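You operate a simulated robot arm through the tools that you are given. There is no shell and no other tool.

Carry out the task below with a simulated robot arm. There is one attempt and no reset: what you move stays moved.

Task
Raise the hull dose to 600 ml, dump the old measure in the grey tub, then dose the bag.
Fine: close the blue air knob to free the hull knob, and open it again; one press of the green button each; the bag is the one on the tray.

Only the result counts: the job must be done as asked and must still hold three seconds after the hand-in. Knocking over, shifting, dropping, spilling or breaking anything else fails it.

Robot
A 6-joint arm with a three-finger gripper, fixed in place. Base frame: the origin is at the foot of the arm, x ahead of it, y to its left, z up. Lengths are in mm, angles in degrees, forces in N, time in s.
Its first joint turns from -166.0 to 166.0 degrees. Payload 4.89 kg.
Tool frame: the origin (TCP) lies between the finger pads and is the grasp point; the fingertips stand 30 mm ahead of it; z points along the fingers, y is the line along which they close. The gripper opens to 164 mm. The gripper's body begins 125 mm behind the TCP.
Orientation is that of the tool frame in the base frame, as a unit quaternion [x, y, z, w]. With the fingers straight down and closing along the base's y, the tool's x points along the base's -x, its y along +y and its z along -z.

Tools
- The arm moves only by the tool send_rows. Its argument "increments" is a list of rows, each a list of 6 numbers: the shift along the tool's x, y, z in mm, then the turn, a rotation vector about the tool's x, y, z in degrees. In form: [[tx, ty, tz, wx, wy, wz], ...]. A call has 1 to 20 rows; each row is the pose to reach, as a shift and turn from the pose commanded when the call began, along the tool's axes at that moment. "claw" is the opening, from 0 (shut) to 1 (fully open), set as the call begins (left out, the last holds). Each row takes 0.2 s and may step no farther than 50 mm and 8.6 degrees from the row before; otherwise, or with a gripper value out of range, the whole call is refused. A pose out of reach is approached as far as the arm can. The call stops where the force on the tool passes 90 N (or 10 N more than at its start, if that is more) or the arm is blocked; 0.2 s more then pass. The fingers move at their own pace (about 108 mm/s each) and stop on an object; they squeeze with about 39 N. The grip force told is the motor's: it shows also when the fingers shut on nothing. Time passes only in rows, and 0.2 s behind the last, so rows that repeat a pose let the fingers close. It gives the time, the measured TCP pose, the force on the tool (base axes), the opening and the grip force at its end, in the units of the frame above (readings bear some noise), with the torque about the TCP (base axes, N m) and any sound that the robot's microphone picked up.
- Cameras (640 x 400 px; columns grow to the right, rows downward): "scene" is fixed at [215.5, 656.8, 1439.4]; the picture's right is [-0.42, -0.91, 0.00], its down [-0.45, 0.21, -0.87] and it looks along [0.79, -0.37, -0.50] (base axes); focal length 247 px, centre (320, 200). "wrist" rides on the gripper at [76, -2, -152] in the tool frame; the picture's right is [0.02, 1.00, 0.00], its down [-0.88, 0.02, -0.47] and it looks along [-0.47, 0.01, 0.88] (tool axes); focal length 247 px, centre (320, 200). There is no depth. A picture from a camera that has moved, and an enlarged one, comes with that camera's place and axes in the base frame and with its lens. The place of the scene camera against the robot may be out by one fixed shift of up to 18 mm in any direction.
- get_image(camera): a new picture of that camera. It takes no simulated time.
- raise_lower(by): slides the trunk up (or, below 0, down) by that many mm; the arm rides with it, the base frame stays. It gives what a move gives, with no picture.
- inspect(camera, box): a new picture of the part [left, top, right, bottom] of that camera's present view, enlarged. It takes no simulated time.
- hand_in(): hands the job in; it is judged then, once.

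Places have to be worked out from the pictures, the camera data and where the tool is seen. Open the gripper and draw the arm clear of the work before you hand the job in, unless the task says otherwise.

The tools are called after "Request:" by a JSON object that holds its "op" and its "data". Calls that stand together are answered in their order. send_rows: Moves the arm, as the interface text tells. Its arguments: {"type":"object","properties":{"increments":{"type":"array"},"claw":{"type":"number"}},"required":["increments"]} The other tools are called the same way: raise_lower (by) slides the trunk up or down; get_image (camera) takes a picture; inspect (camera, box) takes an enlarged picture of a part of a camera's view; hand_in () hands the job in.

At the start:

```text
t: 0.0
tcp_pos: [528.3, 463.5, 1320.2]
ee_rot: [0.0, 1.0, 0.0, 0.0]
ft_force: [0.0, 0.2, 0.4]
wrist_torque: [-0.04, 0.02, -0.05]
width: 164.0
grasp_force: 0.1
trunk travel left (down, up): [-200.0, 190.0]
```

scene: 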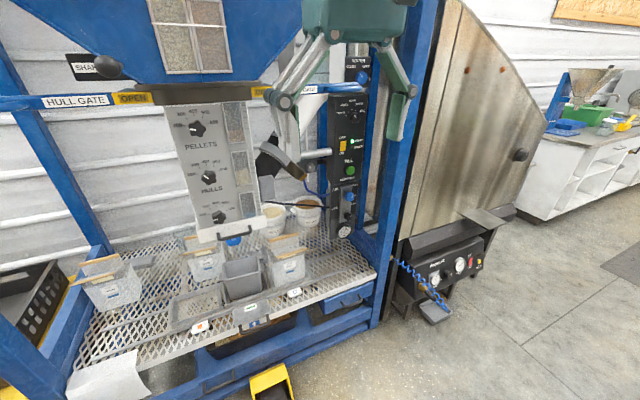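
wrist: 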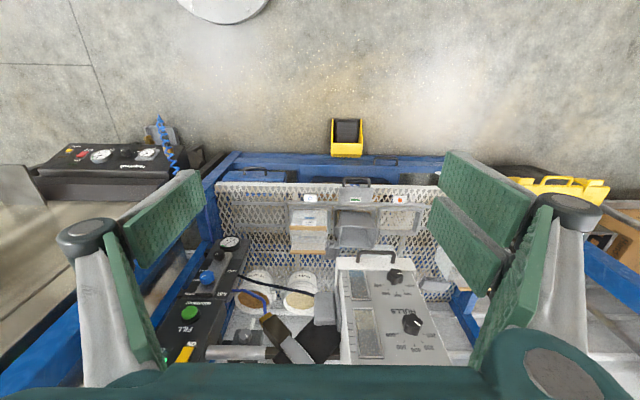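

I'll start by looking closely at the machine from the scene camera and the wrist camera before moving anything.

Request:
{"op": "inspect", "data": {"camera": "scene", "box": [150, 80, 270, 260]}}

Request:
{"op": "inspect", "data": {"camera": "scene", "box": [310, 40, 390, 250]}}

Request:
{"op": "inspect", "data": {"camera": "scene", "box": [60, 190, 390, 400]}}

Request:
{"op": "inspect", "data": {"camera": "wrist", "box": [160, 140, 480, 370]}}

```text
2.22 times, centred on (210, 170) of scene
camera zoom: at [215.5, 656.8, 1439.4], right [-0.42, -0.91, 0.0], down [-0.45, 0.21, -0.87], along [0.79, -0.37, -0.5], focal length 548 px, centre (564, 267)
```

zoom: 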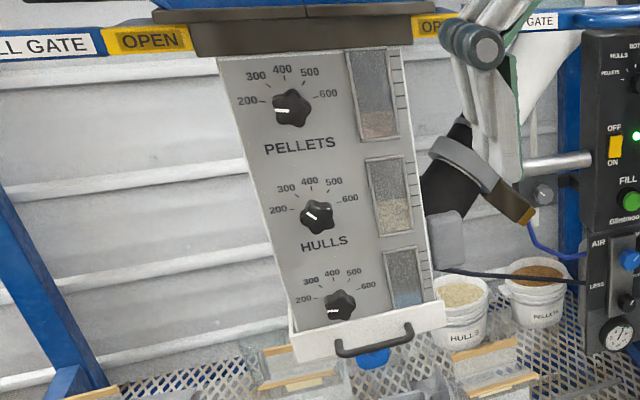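

```text
1.90 times, centred on (350, 145) of scene
camera zoom: at [215.5, 656.8, 1439.4], right [-0.42, -0.91, 0.0], down [-0.45, 0.21, -0.87], along [0.79, -0.37, -0.5], focal length 470 px, centre (263, 305)
```

zoom: 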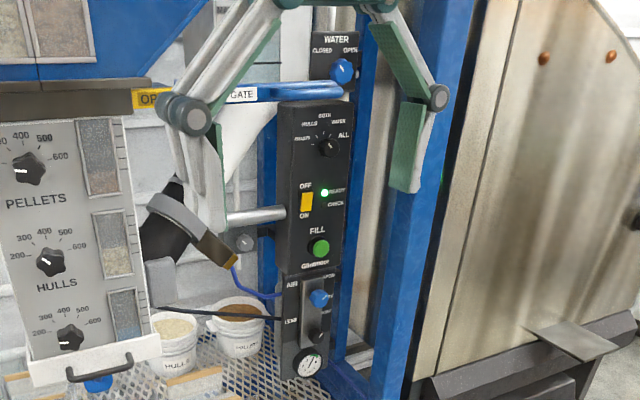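

```text
1.90 times, centred on (225, 295) of scene
camera zoom: at [215.5, 656.8, 1439.4], right [-0.42, -0.91, 0.0], down [-0.45, 0.21, -0.87], along [0.79, -0.37, -0.5], focal length 470 px, centre (501, 19)
```

zoom: 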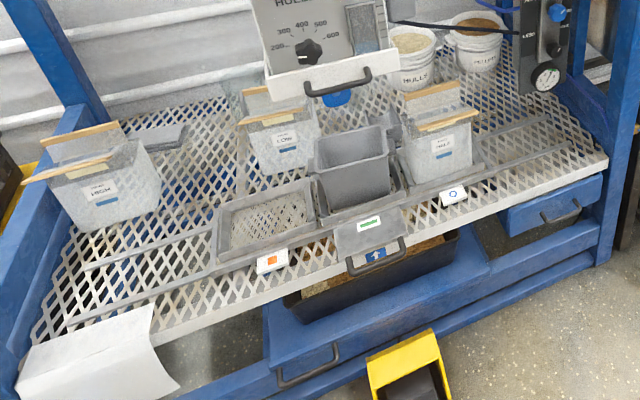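

```text
1.74 times, centred on (320, 255) of wrist
camera zoom: at [451.4, 461.9, 1472.2], right [-0.02, 1.0, 0.0], down [0.88, 0.02, 0.47], along [0.47, 0.01, -0.88], focal length 430 px, centre (320, 104)
```

zoom: 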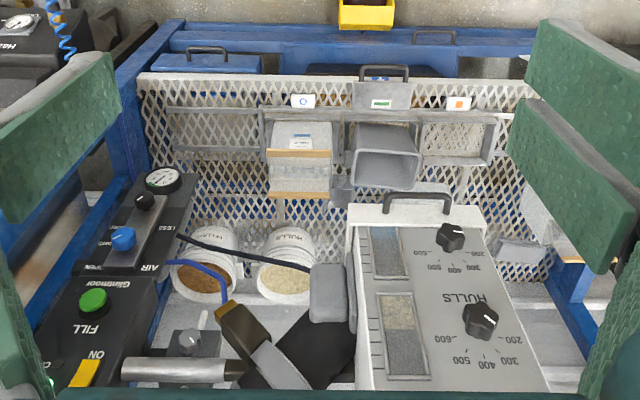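

The machine faces the arm: dose knobs on the grey hopper front, a control panel with air knob/green FILL button to the right, and a tray with the tub and a bag. I'll zoom on the details more tightly.

Request:
{"op": "inspect", "data": {"camera": "scene", "box": [325, 90, 375, 130]}}

Request:
{"op": "inspect", "data": {"camera": "scene", "box": [325, 130, 375, 170]}}

Request:
{"op": "inspect", "data": {"camera": "scene", "box": [320, 170, 380, 245]}}

Request:
{"op": "inspect", "data": {"camera": "scene", "box": [180, 100, 260, 160]}}

Request:
{"op": "inspect", "data": {"camera": "scene", "box": [180, 155, 260, 230]}}

Request:
{"op": "inspect", "data": {"camera": "scene", "box": [160, 230, 320, 340]}}

Request:
{"op": "inspect", "data": {"camera": "scene", "box": [240, 120, 340, 220]}}

Request:
{"op": "inspect", "data": {"camera": "scene", "box": [320, 40, 380, 100]}}

Request:
{"op": "inspect", "data": {"camera": "wrist", "box": [160, 220, 340, 370]}}

Request:
{"op": "inspect", "data": {"camera": "wrist", "box": [280, 170, 460, 290]}}

```text
10.00 times, centred on (350, 110) of scene
camera zoom: at [215.5, 656.8, 1439.4], right [-0.42, -0.91, 0.0], down [-0.45, 0.21, -0.87], along [0.79, -0.37, -0.5], focal length 2466 px, centre (20, 1100)
```

zoom: 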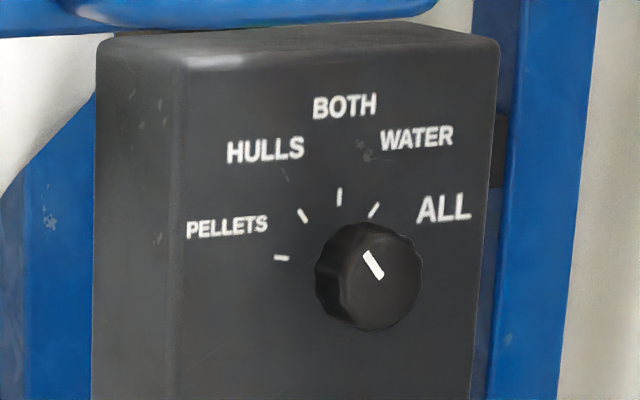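

```text
10.00 times, centred on (350, 150) of scene
camera zoom: at [215.5, 656.8, 1439.4], right [-0.42, -0.91, 0.0], down [-0.45, 0.21, -0.87], along [0.79, -0.37, -0.5], focal length 2466 px, centre (20, 700)
```

zoom: 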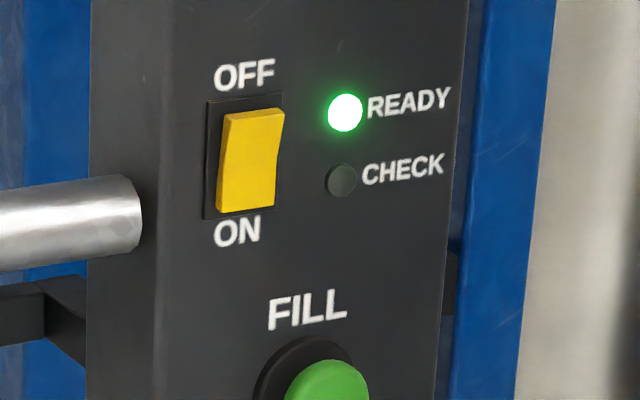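

```text
5.33 times, centred on (350, 208) of scene
camera zoom: at [215.5, 656.8, 1439.4], right [-0.42, -0.91, 0.0], down [-0.45, 0.21, -0.87], along [0.79, -0.37, -0.5], focal length 1315 px, centre (160, 160)
```

zoom: 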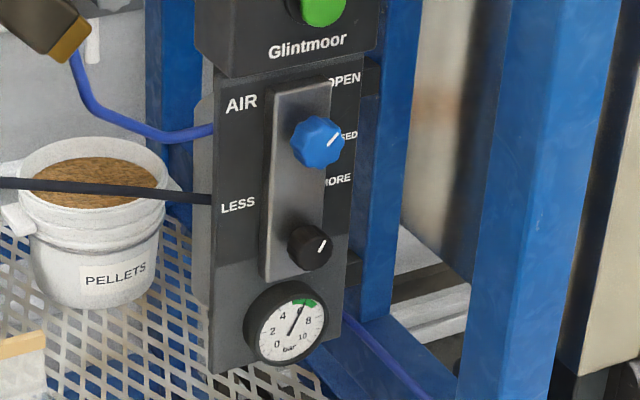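

```text
6.67 times, centred on (220, 130) of scene
camera zoom: at [215.5, 656.8, 1439.4], right [-0.42, -0.91, 0.0], down [-0.45, 0.21, -0.87], along [0.79, -0.37, -0.5], focal length 1644 px, centre (987, 667)
```

zoom: 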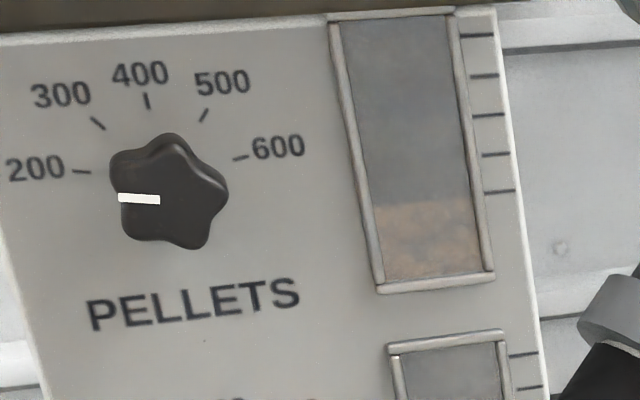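

```text
5.33 times, centred on (220, 192) of scene
camera zoom: at [215.5, 656.8, 1439.4], right [-0.42, -0.91, 0.0], down [-0.45, 0.21, -0.87], along [0.79, -0.37, -0.5], focal length 1315 px, centre (853, 240)
```

zoom: 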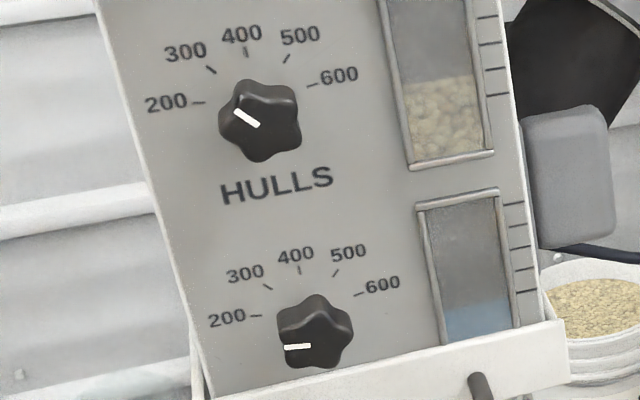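

```text
3.64 times, centred on (240, 285) of scene
camera zoom: at [215.5, 656.8, 1439.4], right [-0.42, -0.91, 0.0], down [-0.45, 0.21, -0.87], along [0.79, -0.37, -0.5], focal length 897 px, centre (611, -109)
```

zoom: 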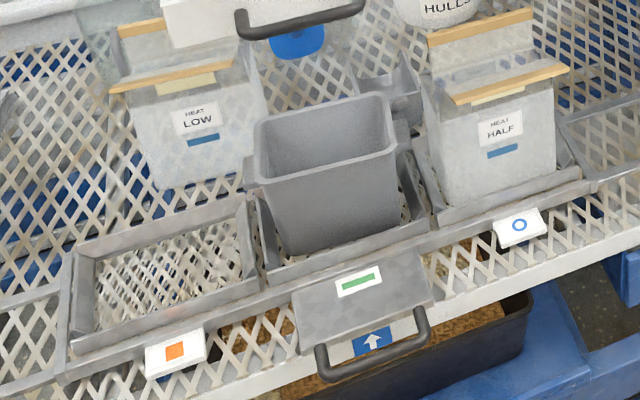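

```text
4.00 times, centred on (290, 170) of scene
camera zoom: at [215.5, 656.8, 1439.4], right [-0.42, -0.91, 0.0], down [-0.45, 0.21, -0.87], along [0.79, -0.37, -0.5], focal length 986 px, centre (440, 320)
```

zoom: 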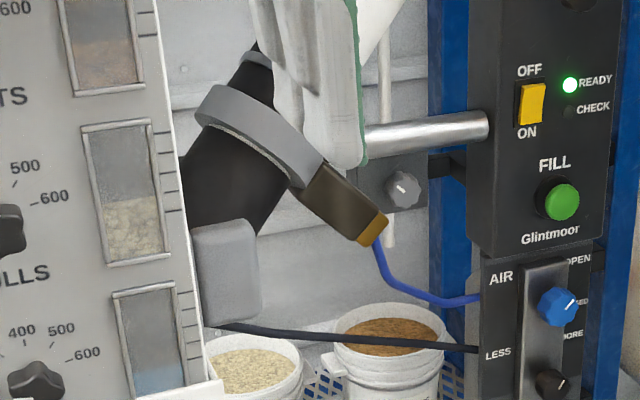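

```text
6.67 times, centred on (350, 70) of scene
camera zoom: at [215.5, 656.8, 1439.4], right [-0.42, -0.91, 0.0], down [-0.45, 0.21, -0.87], along [0.79, -0.37, -0.5], focal length 1644 px, centre (120, 1067)
```

zoom: 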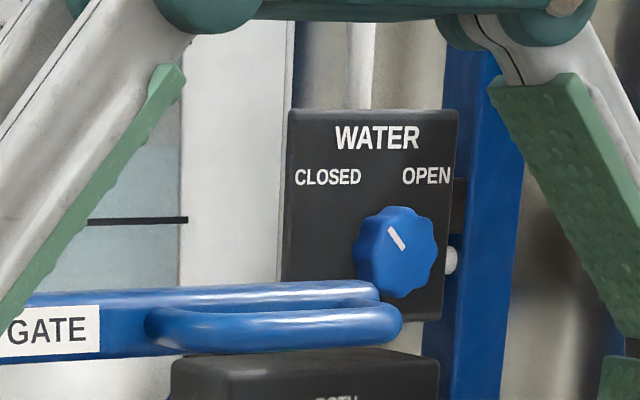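

```text
2.67 times, centred on (250, 295) of wrist
camera zoom: at [451.4, 461.9, 1472.2], right [-0.02, 1.0, 0.0], down [0.88, 0.02, 0.47], along [0.47, 0.01, -0.88], focal length 659 px, centre (507, -53)
```

zoom: 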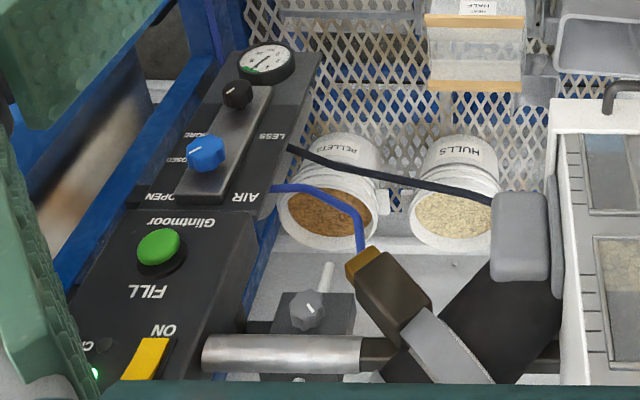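

```text
3.33 times, centred on (370, 230) of wrist
camera zoom: at [451.4, 461.9, 1472.2], right [-0.02, 1.0, 0.0], down [0.88, 0.02, 0.47], along [0.47, 0.01, -0.88], focal length 823 px, centre (153, 100)
```

zoom: 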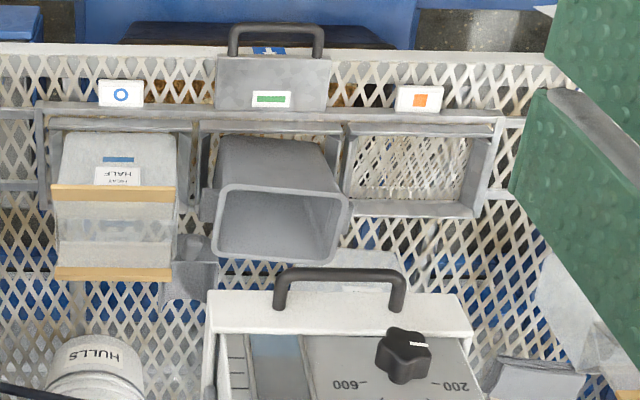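

Rough triangulation puts the hulls knob near (930, 670, 1130), the air knob near (1050, 115, 890), and the tub near (1055, 632, 660). I'll pitch the tool forward in place to get a flatter view of the panels.

Request:
{"op": "send_rows", "data": {"increments": [[0, 0, 0, 0, -8.5, 0], [0, 0, 0, 0, -17, 0], [0, 0, 0, 0, -25.5, 0], [0, 0, 0, 0, -34, 0], [0, 0, 0, 0, -42.5, 0]], "claw": 1}}

Request:
{"op": "get_image", "data": {"camera": "wrist"}}

Request:
{"op": "get_image", "data": {"camera": "scene"}}

```text
t: 1.2
tcp_pos: [529.3, 463.6, 1319.0]
ee_rot: [0.0, 0.932, 0.0, 0.363]
ft_force: [0.2, 0.7, 0.8]
wrist_torque: [-0.01, 0.01, 0.0]
width: 164.1
grasp_force: 0.1
trunk travel left (down, up): [-200.0, 190.0]
```

```text
taken
camera wrist: at [369.3, 462.0, 1379.9], right [-0.02, 1.0, -0.01], down [0.33, 0.02, 0.94], along [0.94, 0.01, -0.33], focal length 247 px, centre (320, 200)
```

wrist: 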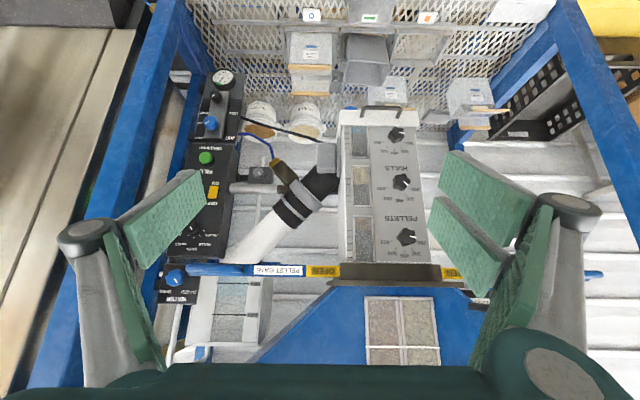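

```text
taken
```

scene: 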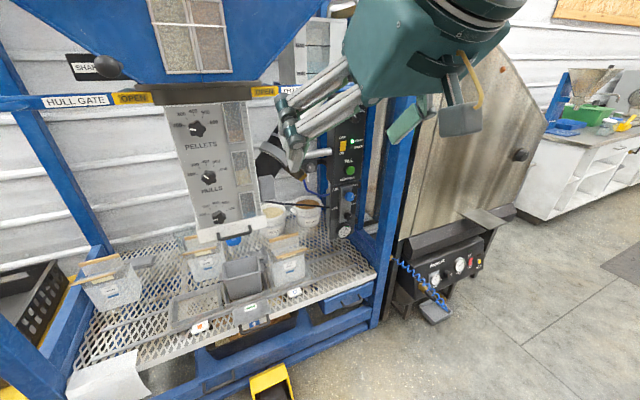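

This tilted view shows the whole machine front. I'll enlarge the wrist view of the panels, the tray and the chute.

Request:
{"op": "inspect", "data": {"camera": "wrist", "box": [150, 60, 250, 140]}}

Request:
{"op": "inspect", "data": {"camera": "wrist", "box": [150, 130, 250, 300]}}

Request:
{"op": "inspect", "data": {"camera": "wrist", "box": [270, 0, 450, 120]}}

Request:
{"op": "inspect", "data": {"camera": "wrist", "box": [320, 90, 460, 270]}}

Request:
{"op": "inspect", "data": {"camera": "wrist", "box": [220, 80, 350, 270]}}

```text
5.00 times, centred on (200, 100) of wrist
camera zoom: at [369.3, 462.0, 1379.9], right [-0.02, 1.0, -0.01], down [0.33, 0.02, 0.94], along [0.94, 0.01, -0.33], focal length 1235 px, centre (920, 700)
```

zoom: 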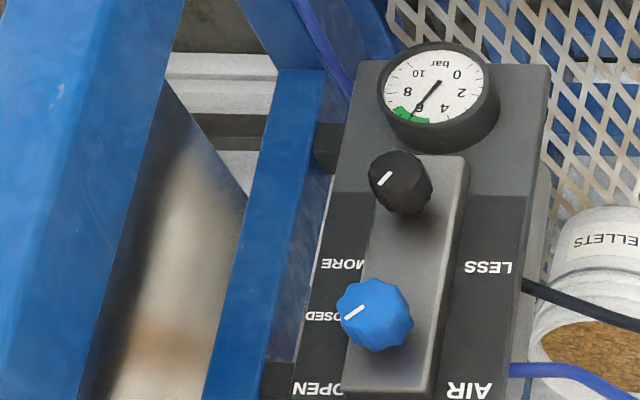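

```text
2.35 times, centred on (200, 215) of wrist
camera zoom: at [369.3, 462.0, 1379.9], right [-0.02, 1.0, -0.01], down [0.33, 0.02, 0.94], along [0.94, 0.01, -0.33], focal length 581 px, centre (602, 165)
```

zoom: 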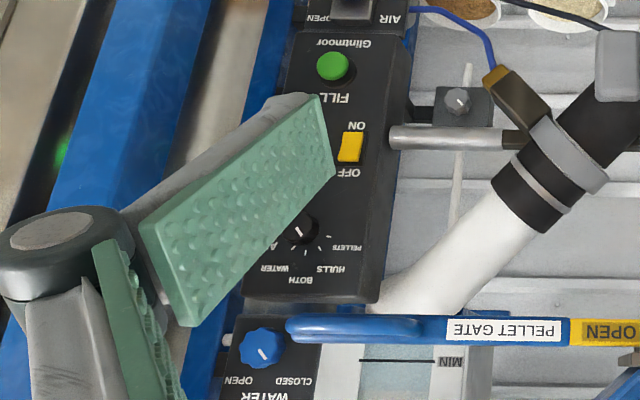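

```text
3.33 times, centred on (360, 60) of wrist
camera zoom: at [369.3, 462.0, 1379.9], right [-0.02, 1.0, -0.01], down [0.33, 0.02, 0.94], along [0.94, 0.01, -0.33], focal length 823 px, centre (187, 667)
```

zoom: 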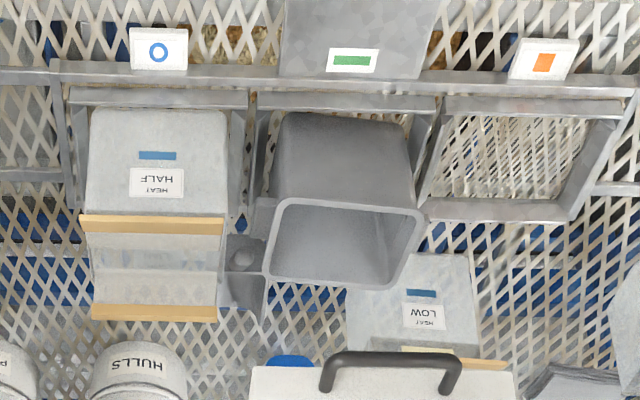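

```text
2.22 times, centred on (390, 180) of wrist
camera zoom: at [369.3, 462.0, 1379.9], right [-0.02, 1.0, -0.01], down [0.33, 0.02, 0.94], along [0.94, 0.01, -0.33], focal length 549 px, centre (164, 244)
```

zoom: 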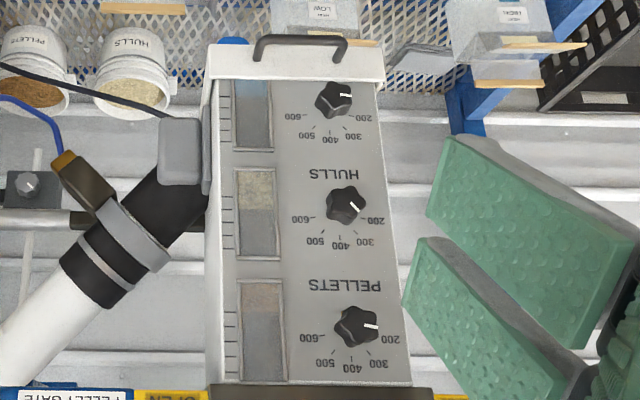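

```text
2.11 times, centred on (285, 175) of wrist
camera zoom: at [369.3, 462.0, 1379.9], right [-0.02, 1.0, -0.01], down [0.33, 0.02, 0.94], along [0.94, 0.01, -0.33], focal length 520 px, centre (394, 253)
```

zoom: 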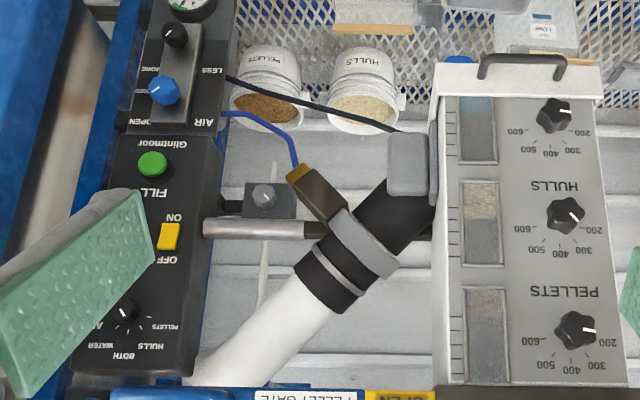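

The knob layout is clear (hulls pointer at about 250, air knob to the right of the box). I'll move lower and closer to the tray to see how it slides and how the handle and the latch work.

Request:
{"op": "send_rows", "data": {"increments": [[11.7, 12.1, 35, 0, 3.2, 0], [23.5, 24.2, 70, 0, 6.4, 0], [35.2, 36.4, 105, 0, 9.6, 0], [47, 48.5, 140, 0, 12.8, 0], [58.7, 60.6, 175, 0, 16, 0], [70.4, 72.7, 210, 0, 19.2, 0], [82.2, 84.9, 245, 0, 22.4, 0], [93.9, 97, 280, 0, 25.5, 0]], "claw": 1}}

Request:
{"op": "get_image", "data": {"camera": "wrist"}}

```text
t: 3.0
tcp_pos: [646.5, 558.5, 1052.1]
ee_rot: [0.0, 0.989, 0.0, 0.148]
ft_force: [-1.5, -0.7, 1.0]
wrist_torque: [0.16, -0.18, 0.04]
width: 164.0
grasp_force: 0.1
trunk travel left (down, up): [-200.0, 190.0]
```

```text
taken
camera wrist: at [528.9, 556.7, 1175.0], right [-0.02, 1.0, -0.01], down [0.7, 0.02, 0.71], along [0.71, 0.01, -0.7], focal length 247 px, centre (320, 200)
```

wrist: 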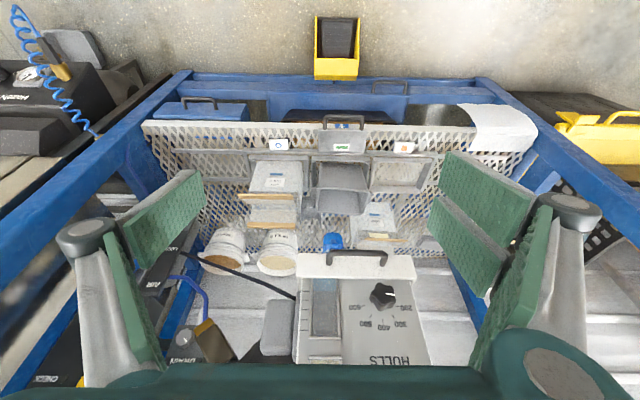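

Request:
{"op": "inspect", "data": {"camera": "wrist", "box": [230, 100, 450, 260]}}

Request:
{"op": "inspect", "data": {"camera": "wrist", "box": [290, 105, 410, 185]}}

Request:
{"op": "inspect", "data": {"camera": "wrist", "box": [280, 170, 400, 270]}}

```text
2.50 times, centred on (340, 180) of wrist
camera zoom: at [528.9, 556.7, 1175.0], right [-0.02, 1.0, -0.01], down [0.7, 0.02, 0.71], along [0.71, 0.01, -0.7], focal length 617 px, centre (270, 250)
```

zoom: 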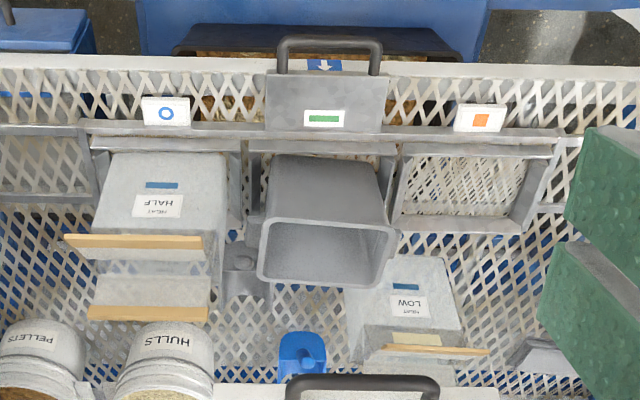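

```text
5.00 times, centred on (350, 145) of wrist
camera zoom: at [528.9, 556.7, 1175.0], right [-0.02, 1.0, -0.01], down [0.7, 0.02, 0.71], along [0.71, 0.01, -0.7], focal length 1235 px, centre (170, 475)
```

zoom: 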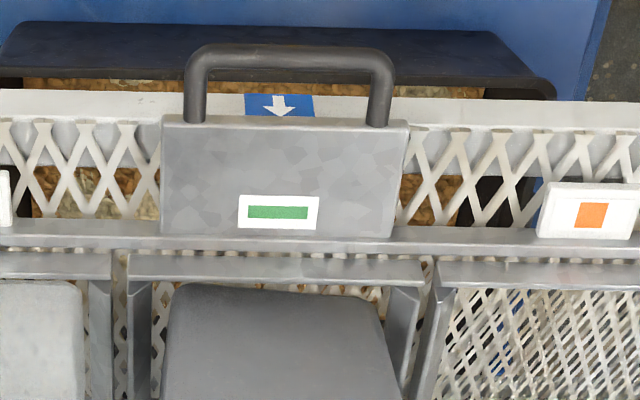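

```text
4.00 times, centred on (340, 220) of wrist
camera zoom: at [528.9, 556.7, 1175.0], right [-0.02, 1.0, -0.01], down [0.7, 0.02, 0.71], along [0.71, 0.01, -0.7], focal length 988 px, centre (240, 120)
```

zoom: 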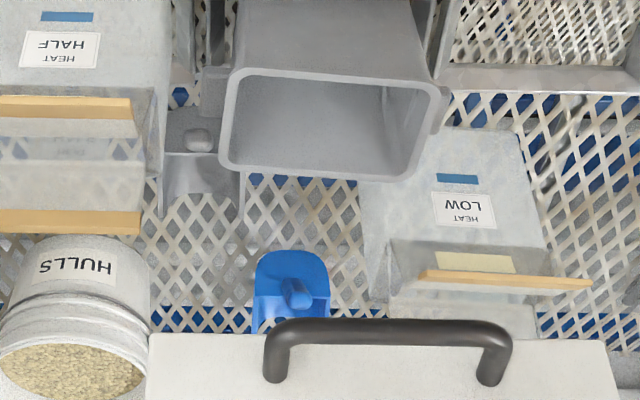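

The blue arrow on the front lip is fixed and the tray's green-bar cell (tub) stands at it; the bag cell (blue circle) is about 180 mm to the right, so the tray must later slide left. Now I go toward the control panel with the tool turned level to look closely at the air knob.

Request:
{"op": "send_rows", "data": {"increments": [[-4, -34.2, 7.3, 0, -8.1, 0], [-8.1, -68.4, 14.6, 0, -16.2, 0], [-12.1, -102.7, 21.8, 0, -24.3, 0], [-16.2, -136.9, 29.1, 0, -32.4, 0], [-20.2, -171.1, 36.4, 0, -40.5, 0], [-24.3, -205.3, 43.7, 0, -48.6, 0], [-28.3, -239.6, 50.9, 0, -56.7, 0], [-32.4, -273.8, 58.2, 0, -64.8, 0], [-36.4, -308, 65.5, 0, -73, 0]], "claw": 1}}

Request:
{"op": "get_image", "data": {"camera": "wrist"}}

Request:
{"op": "get_image", "data": {"camera": "scene"}}

```text
t: 5.0
tcp_pos: [764.5, 292.3, 1126.6]
ee_rot: [0.0, 0.71, 0.0, 0.704]
ft_force: [-0.9, 0.5, 0.7]
wrist_torque: [0.0, 0.07, -0.11]
width: 164.1
grasp_force: 0.0
out of reach, approached as far as the arm can: row 7, 8, 9
trunk travel left (down, up): [-200.0, 190.0]
```

```text
taken
camera wrist: at [611.4, 291.6, 1052.4], right [0.0, 1.0, -0.02], down [-0.46, 0.02, 0.89], along [0.89, 0.01, 0.46], focal length 247 px, centre (320, 200)
```

wrist: 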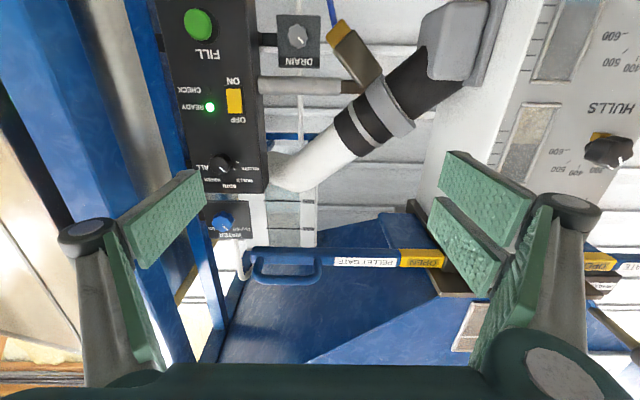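

```text
taken
```

scene: 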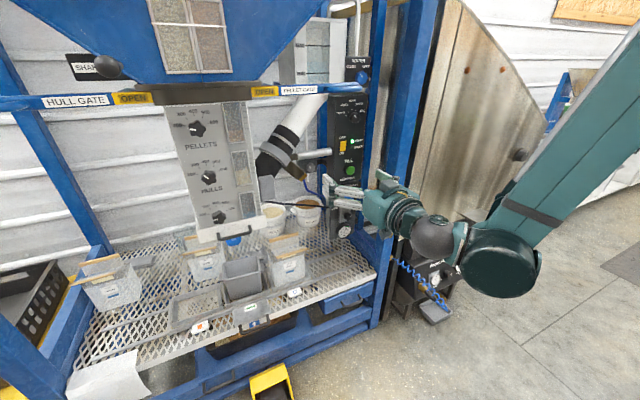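

The level tool cannot be nearer than about 820 mm from the axis, so I'm at (764, 292, 1127). The green button triangulates to about (1073, 102, 993). I'll enlarge this view to place the post beside the panel.

Request:
{"op": "inspect", "data": {"camera": "wrist", "box": [0, 0, 320, 200]}}

Request:
{"op": "inspect", "data": {"camera": "wrist", "box": [480, 0, 640, 200]}}

Request:
{"op": "inspect", "data": {"camera": "scene", "box": [310, 80, 450, 260]}}

```text
2.00 times, centred on (160, 100) of wrist
camera zoom: at [611.4, 291.6, 1052.4], right [0.0, 1.0, -0.02], down [-0.46, 0.02, 0.89], along [0.89, 0.01, 0.46], focal length 494 px, centre (640, 400)
```

zoom: 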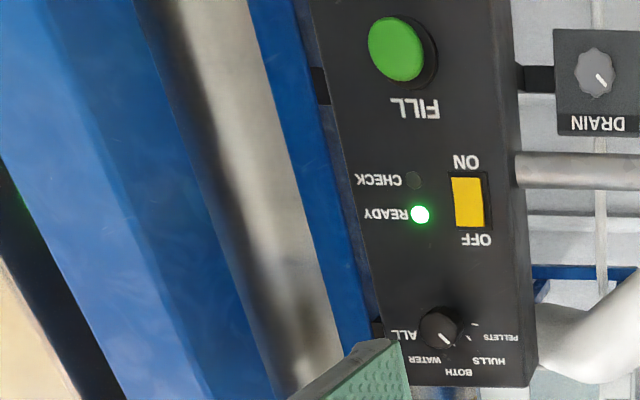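

```text
2.00 times, centred on (560, 100) of wrist
camera zoom: at [611.4, 291.6, 1052.4], right [0.0, 1.0, -0.02], down [-0.46, 0.02, 0.89], along [0.89, 0.01, 0.46], focal length 494 px, centre (-160, 400)
```

zoom: 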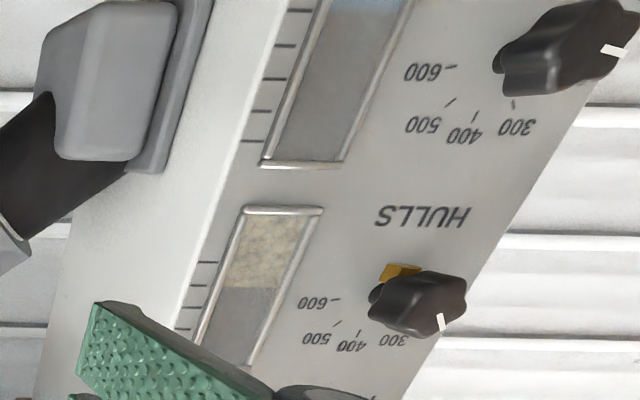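

```text
2.22 times, centred on (380, 170) of scene
camera zoom: at [215.5, 656.8, 1439.4], right [-0.42, -0.91, 0.0], down [-0.45, 0.21, -0.87], along [0.79, -0.37, -0.5], focal length 548 px, centre (187, 267)
```

zoom: 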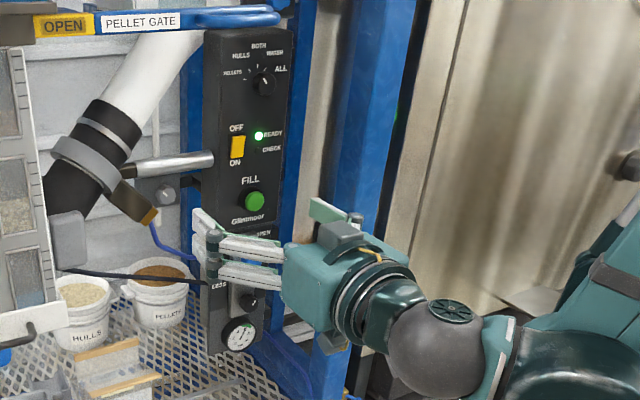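

The post's inner front edge lies somewhere near x 870–900, y 15–45, so the gripper's long side must not lie sideways there. I send a null row to learn what pose the controller holds as commanded.

Request:
{"op": "send_rows", "data": {"increments": [[0, 0, 0, 0, 0, 0]]}}

```text
t: 5.4
tcp_pos: [766.8, 291.6, 1127.2]
ee_rot: [0.001, 0.711, -0.001, 0.703]
ft_force: [0.5, -0.5, -0.3]
wrist_torque: [0.02, 0.0, 0.02]
width: 164.1
grasp_force: 0.1
trunk travel left (down, up): [-200.0, 190.0]
```

The commanded pose equals the reached one. Now I move to about (850, 150, 930), level, to look at the air knob.

Request:
{"op": "send_rows", "data": {"increments": [[33, -24, 14, 0, 0, 0], [66, -47, 28, 0, 0, 0], [99, -71, 42, 0, 0, 0], [131, -95, 56, 0, 0, 0], [164, -118, 70, 0, 0, 0], [197, -142, 84, 0, 0, 0]]}}

Request:
{"op": "get_image", "data": {"camera": "wrist"}}

Request:
{"op": "get_image", "data": {"camera": "scene"}}

```text
t: 6.8
tcp_pos: [943.0, 188.9, 1038.5]
ee_rot: [0.0, 0.708, -0.001, 0.706]
ft_force: [-1.5, 0.8, 1.2]
wrist_torque: [-0.02, 0.23, -0.18]
width: 164.3
grasp_force: 0.1
out of reach, approached as far as the arm can: row 1, 2, 3, 4, 5, 6
trunk travel left (down, up): [-200.0, 190.0]
```

```text
taken
camera wrist: at [789.1, 187.2, 962.8], right [0.0, 1.0, -0.02], down [-0.47, 0.02, 0.88], along [0.88, 0.01, 0.47], focal length 247 px, centre (320, 200)
```

wrist: 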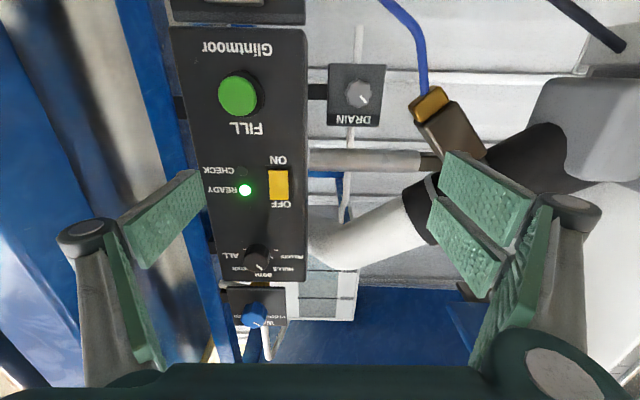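

```text
taken
```

scene: 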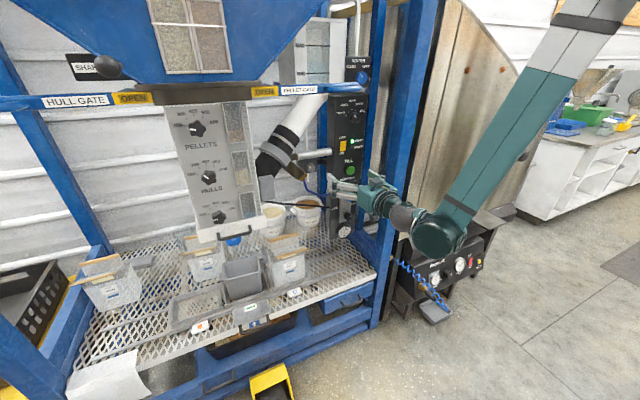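

The level tool needs a larger radius when low, so the arm moved out to (943, 189, 1038), in free space in front of the panel. Lowering the trunk will bring it level with the air knob while keeping this arm shape.

Request:
{"op": "raise_lower", "data": {"by": -180}}

Request:
{"op": "get_image", "data": {"camera": "wrist"}}

Request:
{"op": "get_image", "data": {"camera": "scene"}}

```text
t: 8.8
tcp_pos: [943.9, 187.6, 858.7]
ee_rot: [0.001, 0.71, -0.001, 0.704]
ft_force: [-0.7, -0.1, -0.3]
wrist_torque: [-0.01, 0.02, 0.01]
width: 164.0
grasp_force: 0.0
trunk travel left (down, up): [-20.0, 370.0]
```

```text
taken
camera wrist: at [790.1, 186.2, 782.5], right [0.0, 1.0, -0.02], down [-0.47, 0.02, 0.88], along [0.88, 0.01, 0.47], focal length 247 px, centre (320, 200)
```

wrist: 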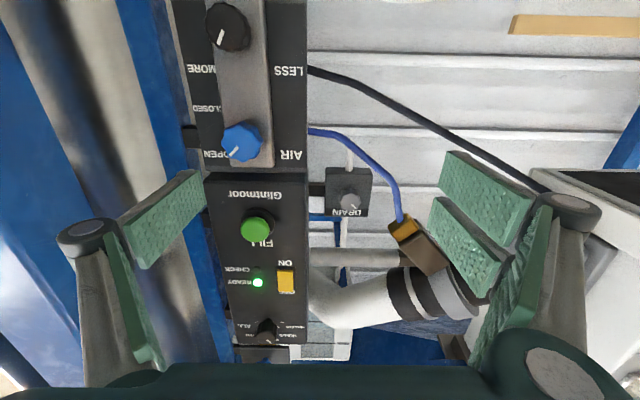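

```text
taken
```

scene: 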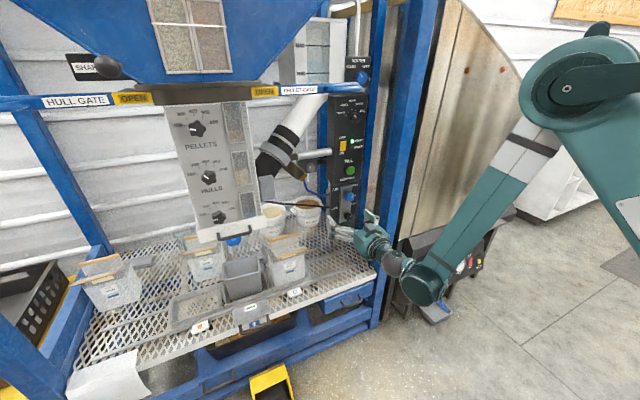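

The arm is now level with the air knob. I enlarge the air knob region to read the pointer, labels and geometry.

Request:
{"op": "inspect", "data": {"camera": "wrist", "box": [170, 80, 330, 180]}}

Request:
{"op": "inspect", "data": {"camera": "wrist", "box": [170, 180, 330, 360]}}

Request:
{"op": "inspect", "data": {"camera": "scene", "box": [330, 170, 380, 230]}}

Request:
{"op": "inspect", "data": {"camera": "wrist", "box": [0, 0, 240, 200]}}

```text
4.00 times, centred on (250, 130) of wrist
camera zoom: at [790.1, 186.2, 782.5], right [0.0, 1.0, -0.02], down [-0.47, 0.02, 0.88], along [0.88, 0.01, 0.47], focal length 988 px, centre (600, 480)
```

zoom: 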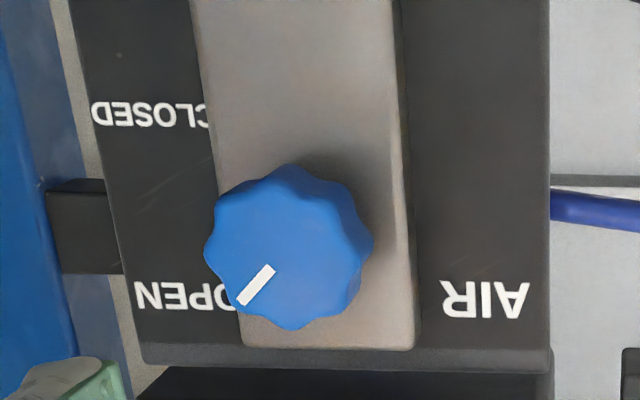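

```text
2.22 times, centred on (250, 270) of wrist
camera zoom: at [790.1, 186.2, 782.5], right [0.0, 1.0, -0.02], down [-0.47, 0.02, 0.88], along [0.88, 0.01, 0.47], focal length 549 px, centre (476, 44)
```

zoom: 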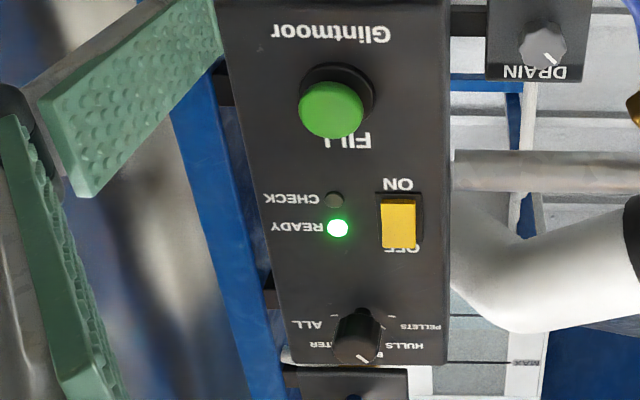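

```text
6.67 times, centred on (355, 200) of scene
camera zoom: at [215.5, 656.8, 1439.4], right [-0.42, -0.91, 0.0], down [-0.45, 0.21, -0.87], along [0.79, -0.37, -0.5], focal length 1644 px, centre (87, 200)
```

zoom: 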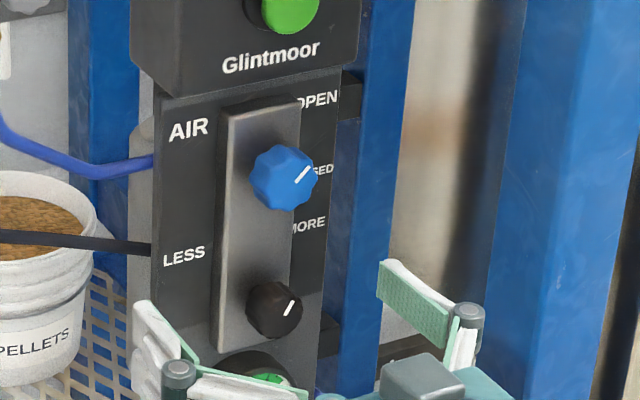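

```text
2.00 times, centred on (120, 100) of wrist
camera zoom: at [790.1, 186.2, 782.5], right [0.0, 1.0, -0.02], down [-0.47, 0.02, 0.88], along [0.88, 0.01, 0.47], focal length 494 px, centre (720, 400)
```

zoom: 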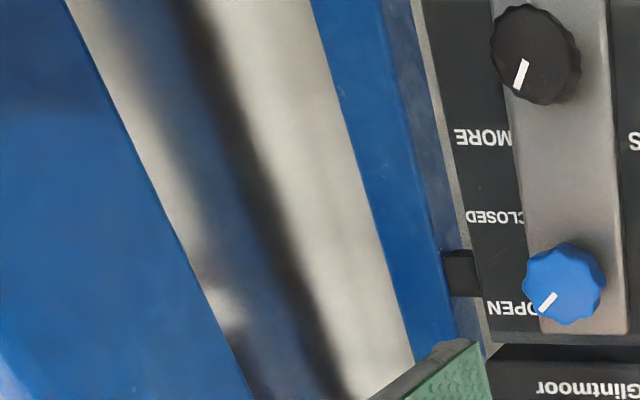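

The air knob face is at about (1075, 97, 860), ~48 mm across, pointer at OPEN (up-right); CLOSED lies 90° clockwise (down-right). The plate is near x 1107 and the post is at x 910–960, y<5. I move to a pre-grasp at x 1020 with the gripper rolled 45° and half open.

Request:
{"op": "send_rows", "data": {"increments": [[0, -16, 8, 0, 0, 7.5], [0, -32, 16, 0, 0, 15], [0, -48, 24, 0, 0, 22.5], [-1, -64, 36, 0, 0, 30], [-1, -78, 52, 0, 0, 37.5], [-1.3, -91, 72, 0, 0, 45]], "claw": 0.5}}

Request:
{"op": "get_image", "data": {"camera": "wrist"}}

Request:
{"op": "inspect", "data": {"camera": "scene", "box": [310, 150, 430, 270]}}

```text
t: 10.2
tcp_pos: [1016.4, 96.8, 860.0]
ee_rot: [0.272, 0.655, 0.27, 0.652]
ft_force: [-0.2, 0.0, -0.2]
wrist_torque: [-0.01, 0.07, -0.01]
width: 81.8
grasp_force: 0.1
trunk travel left (down, up): [-20.0, 370.0]
```

```text
taken
camera wrist: at [862.8, 149.6, 805.7], right [0.0, 0.72, 0.69], down [-0.47, -0.61, 0.64], along [0.88, -0.33, 0.34], focal length 247 px, centre (320, 200)
```

wrist: 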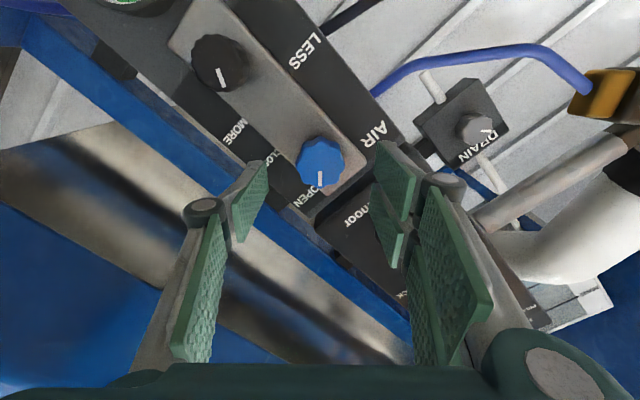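

```text
3.33 times, centred on (370, 210) of scene
camera zoom: at [215.5, 656.8, 1439.4], right [-0.42, -0.91, 0.0], down [-0.45, 0.21, -0.87], along [0.79, -0.37, -0.5], focal length 822 px, centre (153, 167)
```

zoom: 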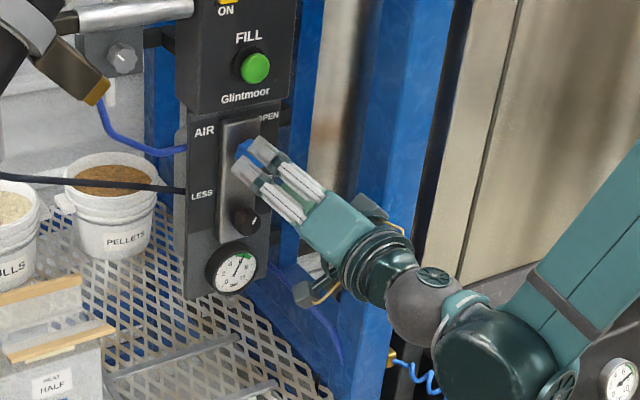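

The knob sits centred between the fingers in the wrist view. I enlarge to check the alignment finely before going in.

Request:
{"op": "inspect", "data": {"camera": "wrist", "box": [260, 110, 380, 210]}}

```text
4.00 times, centred on (320, 160) of wrist
camera zoom: at [862.8, 149.6, 805.7], right [0.0, 0.72, 0.69], down [-0.47, -0.61, 0.64], along [0.88, -0.33, 0.34], focal length 988 px, centre (320, 360)
```

zoom: 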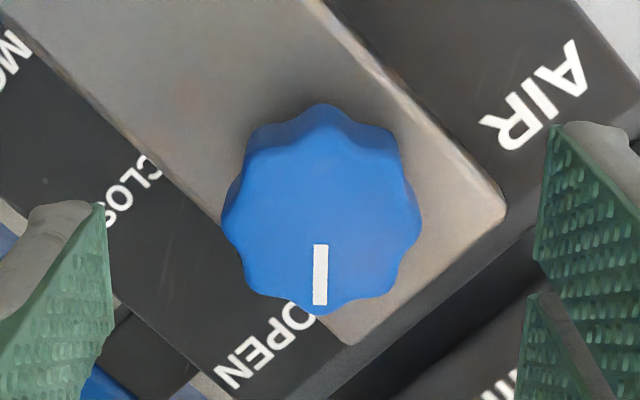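

Alignment is within 2 mm. I advance 48 mm so the pads straddle the knob.

Request:
{"op": "send_rows", "data": {"increments": [[0, 0, 16, 0, 0, 0], [0, 0, 32, 0, 0, 0], [0, 0, 42, 0, 0, 0], [0, 0, 48, 0, 0, 0]], "claw": 0.5}}

Request:
{"op": "inspect", "data": {"camera": "wrist", "box": [220, 90, 420, 230]}}

```text
t: 11.2
tcp_pos: [1062.7, 96.7, 858.2]
ee_rot: [0.272, 0.654, 0.269, 0.652]
ft_force: [-0.4, 0.3, 0.3]
wrist_torque: [-0.01, 0.06, 0.04]
width: 82.0
grasp_force: 0.0
trunk travel left (down, up): [-20.0, 370.0]
```

```text
2.86 times, centred on (320, 160) of wrist
camera zoom: at [910.4, 150.0, 804.2], right [0.0, 0.72, 0.69], down [-0.47, -0.61, 0.64], along [0.88, -0.33, 0.34], focal length 706 px, centre (320, 314)
```

zoom: 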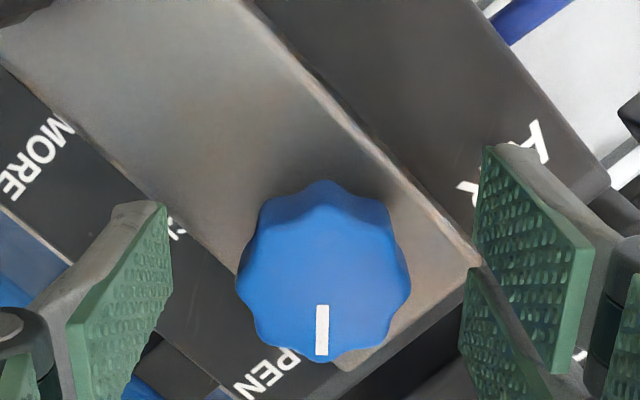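

The pads are around the knob, no contact force. I close on it.

Request:
{"op": "send_rows", "data": {"increments": [[0, 0, 0, 0, 0, 0], [0, 0, 0, 0, 0, 0], [0, 0, 0, 0, 0, 0]], "claw": 0}}

Request:
{"op": "inspect", "data": {"camera": "wrist", "box": [220, 90, 420, 230]}}

```text
t: 12.0
tcp_pos: [1063.2, 97.5, 859.4]
ee_rot: [0.271, 0.655, 0.27, 0.652]
ft_force: [13.7, 7.3, 16.7]
wrist_torque: [0.05, -0.31, 0.35]
width: 45.2
grasp_force: 44.9
trunk travel left (down, up): [-20.0, 370.0]
```

```text
2.86 times, centred on (320, 160) of wrist
camera zoom: at [910.4, 150.5, 804.7], right [0.0, 0.72, 0.69], down [-0.47, -0.61, 0.64], along [0.88, -0.33, 0.34], focal length 706 px, centre (320, 314)
```

zoom: 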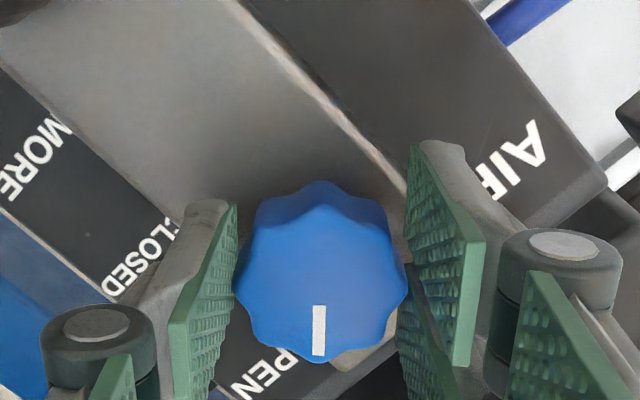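

The knob is held at 45 mm. I turn it clockwise by about 90° toward CLOSED.

Request:
{"op": "send_rows", "data": {"increments": [[0, 0, 0, 0, 0, 7.5], [0, 0, 0, 0, 0, 15], [0, 0, 0, 0, 0, 22.5], [0, 0, 0, 0, 0, 30], [0, 0, 0, 0, 0, 37.5], [0, 0, 0, 0, 0, 45], [0, 0, 0, 0, 0, 52.5], [0, 0, 0, 0, 0, 60], [0, 0, 0, 0, 0, 67.5], [0, 0, 0, 0, 0, 75], [0, 0, 0, 0, 0, 82.5], [0, 0, 0, 0, 0, 90]], "claw": 0}}

Request:
{"op": "get_image", "data": {"camera": "wrist"}}

Request:
{"op": "inspect", "data": {"camera": "scene", "box": [310, 150, 430, 270]}}

```text
t: 14.4
tcp_pos: [1066.2, 72.8, 850.5]
ee_rot: [0.636, 0.348, 0.614, 0.312]
ft_force: [4.4, 3.9, -54.6]
wrist_torque: [-1.27, -0.26, -0.32]
width: 42.1
grasp_force: 45.1
out of reach, approached as far as the arm can: row 7, 8, 9, 10, 11
trunk travel left (down, up): [-20.0, 370.0]
stopped in row 11: the force on the tool passed its limit at 104 N (the readings are from after the stop); the commanded pose is now the measured one
```

```text
taken
camera wrist: at [913.8, 131.4, 899.7], right [0.06, -0.54, 0.84], down [-0.47, -0.75, -0.46], along [0.88, -0.37, -0.3], focal length 247 px, centre (320, 200)
```

wrist: 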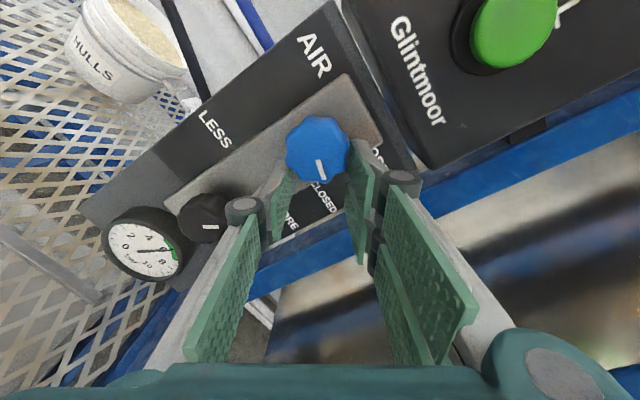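

```text
3.33 times, centred on (370, 210) of scene
camera zoom: at [215.5, 656.8, 1439.4], right [-0.42, -0.91, 0.0], down [-0.45, 0.21, -0.87], along [0.79, -0.37, -0.5], focal length 822 px, centre (153, 167)
```

zoom: 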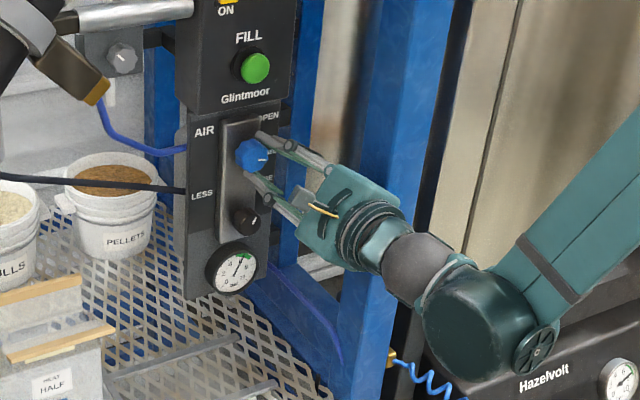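

The roll hit a wrist limit past about 90° and the arm drifted off; the grip is partly off the knob. I open the fingers to release the load and look.

Request:
{"op": "send_rows", "data": {"increments": [[0, 0, 0, 0, 0, 0], [0, 0, 0, 0, 0, 0]], "claw": 0.5}}

Request:
{"op": "inspect", "data": {"camera": "wrist", "box": [220, 70, 420, 230]}}

Request:
{"op": "inspect", "data": {"camera": "scene", "box": [330, 170, 390, 230]}}

```text
t: 15.0
tcp_pos: [1064.0, 72.5, 855.7]
ee_rot: [0.634, 0.348, 0.616, 0.312]
ft_force: [-0.6, -0.5, 0.4]
wrist_torque: [-0.01, 0.02, -0.03]
width: 81.9
grasp_force: 0.1
trunk travel left (down, up): [-20.0, 370.0]
```

```text
2.50 times, centred on (320, 150) of wrist
camera zoom: at [911.3, 131.5, 904.2], right [0.06, -0.55, 0.84], down [-0.47, -0.75, -0.46], along [0.88, -0.37, -0.3], focal length 617 px, centre (320, 325)
```

zoom: 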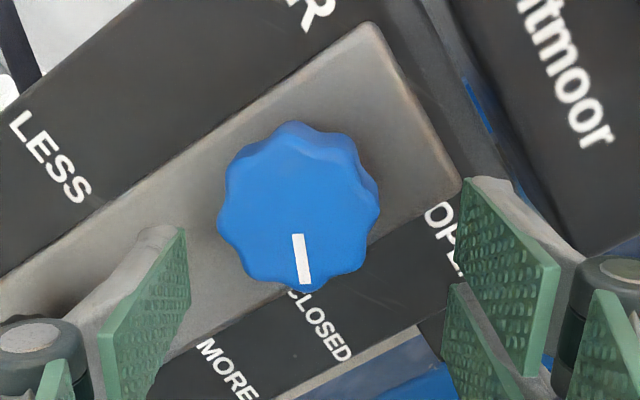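

```text
6.67 times, centred on (360, 200) of scene
camera zoom: at [215.5, 656.8, 1439.4], right [-0.42, -0.91, 0.0], down [-0.45, 0.21, -0.87], along [0.79, -0.37, -0.5], focal length 1644 px, centre (53, 200)
```

zoom: 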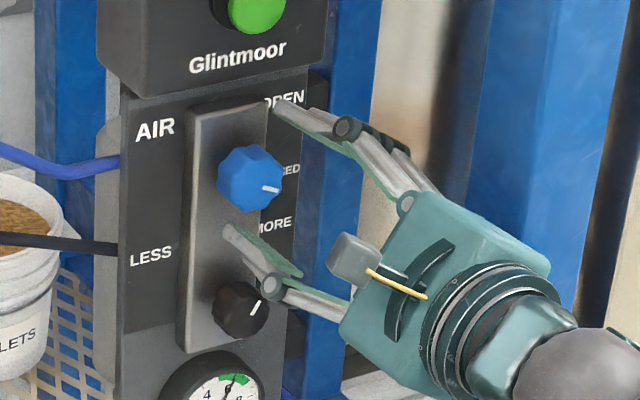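

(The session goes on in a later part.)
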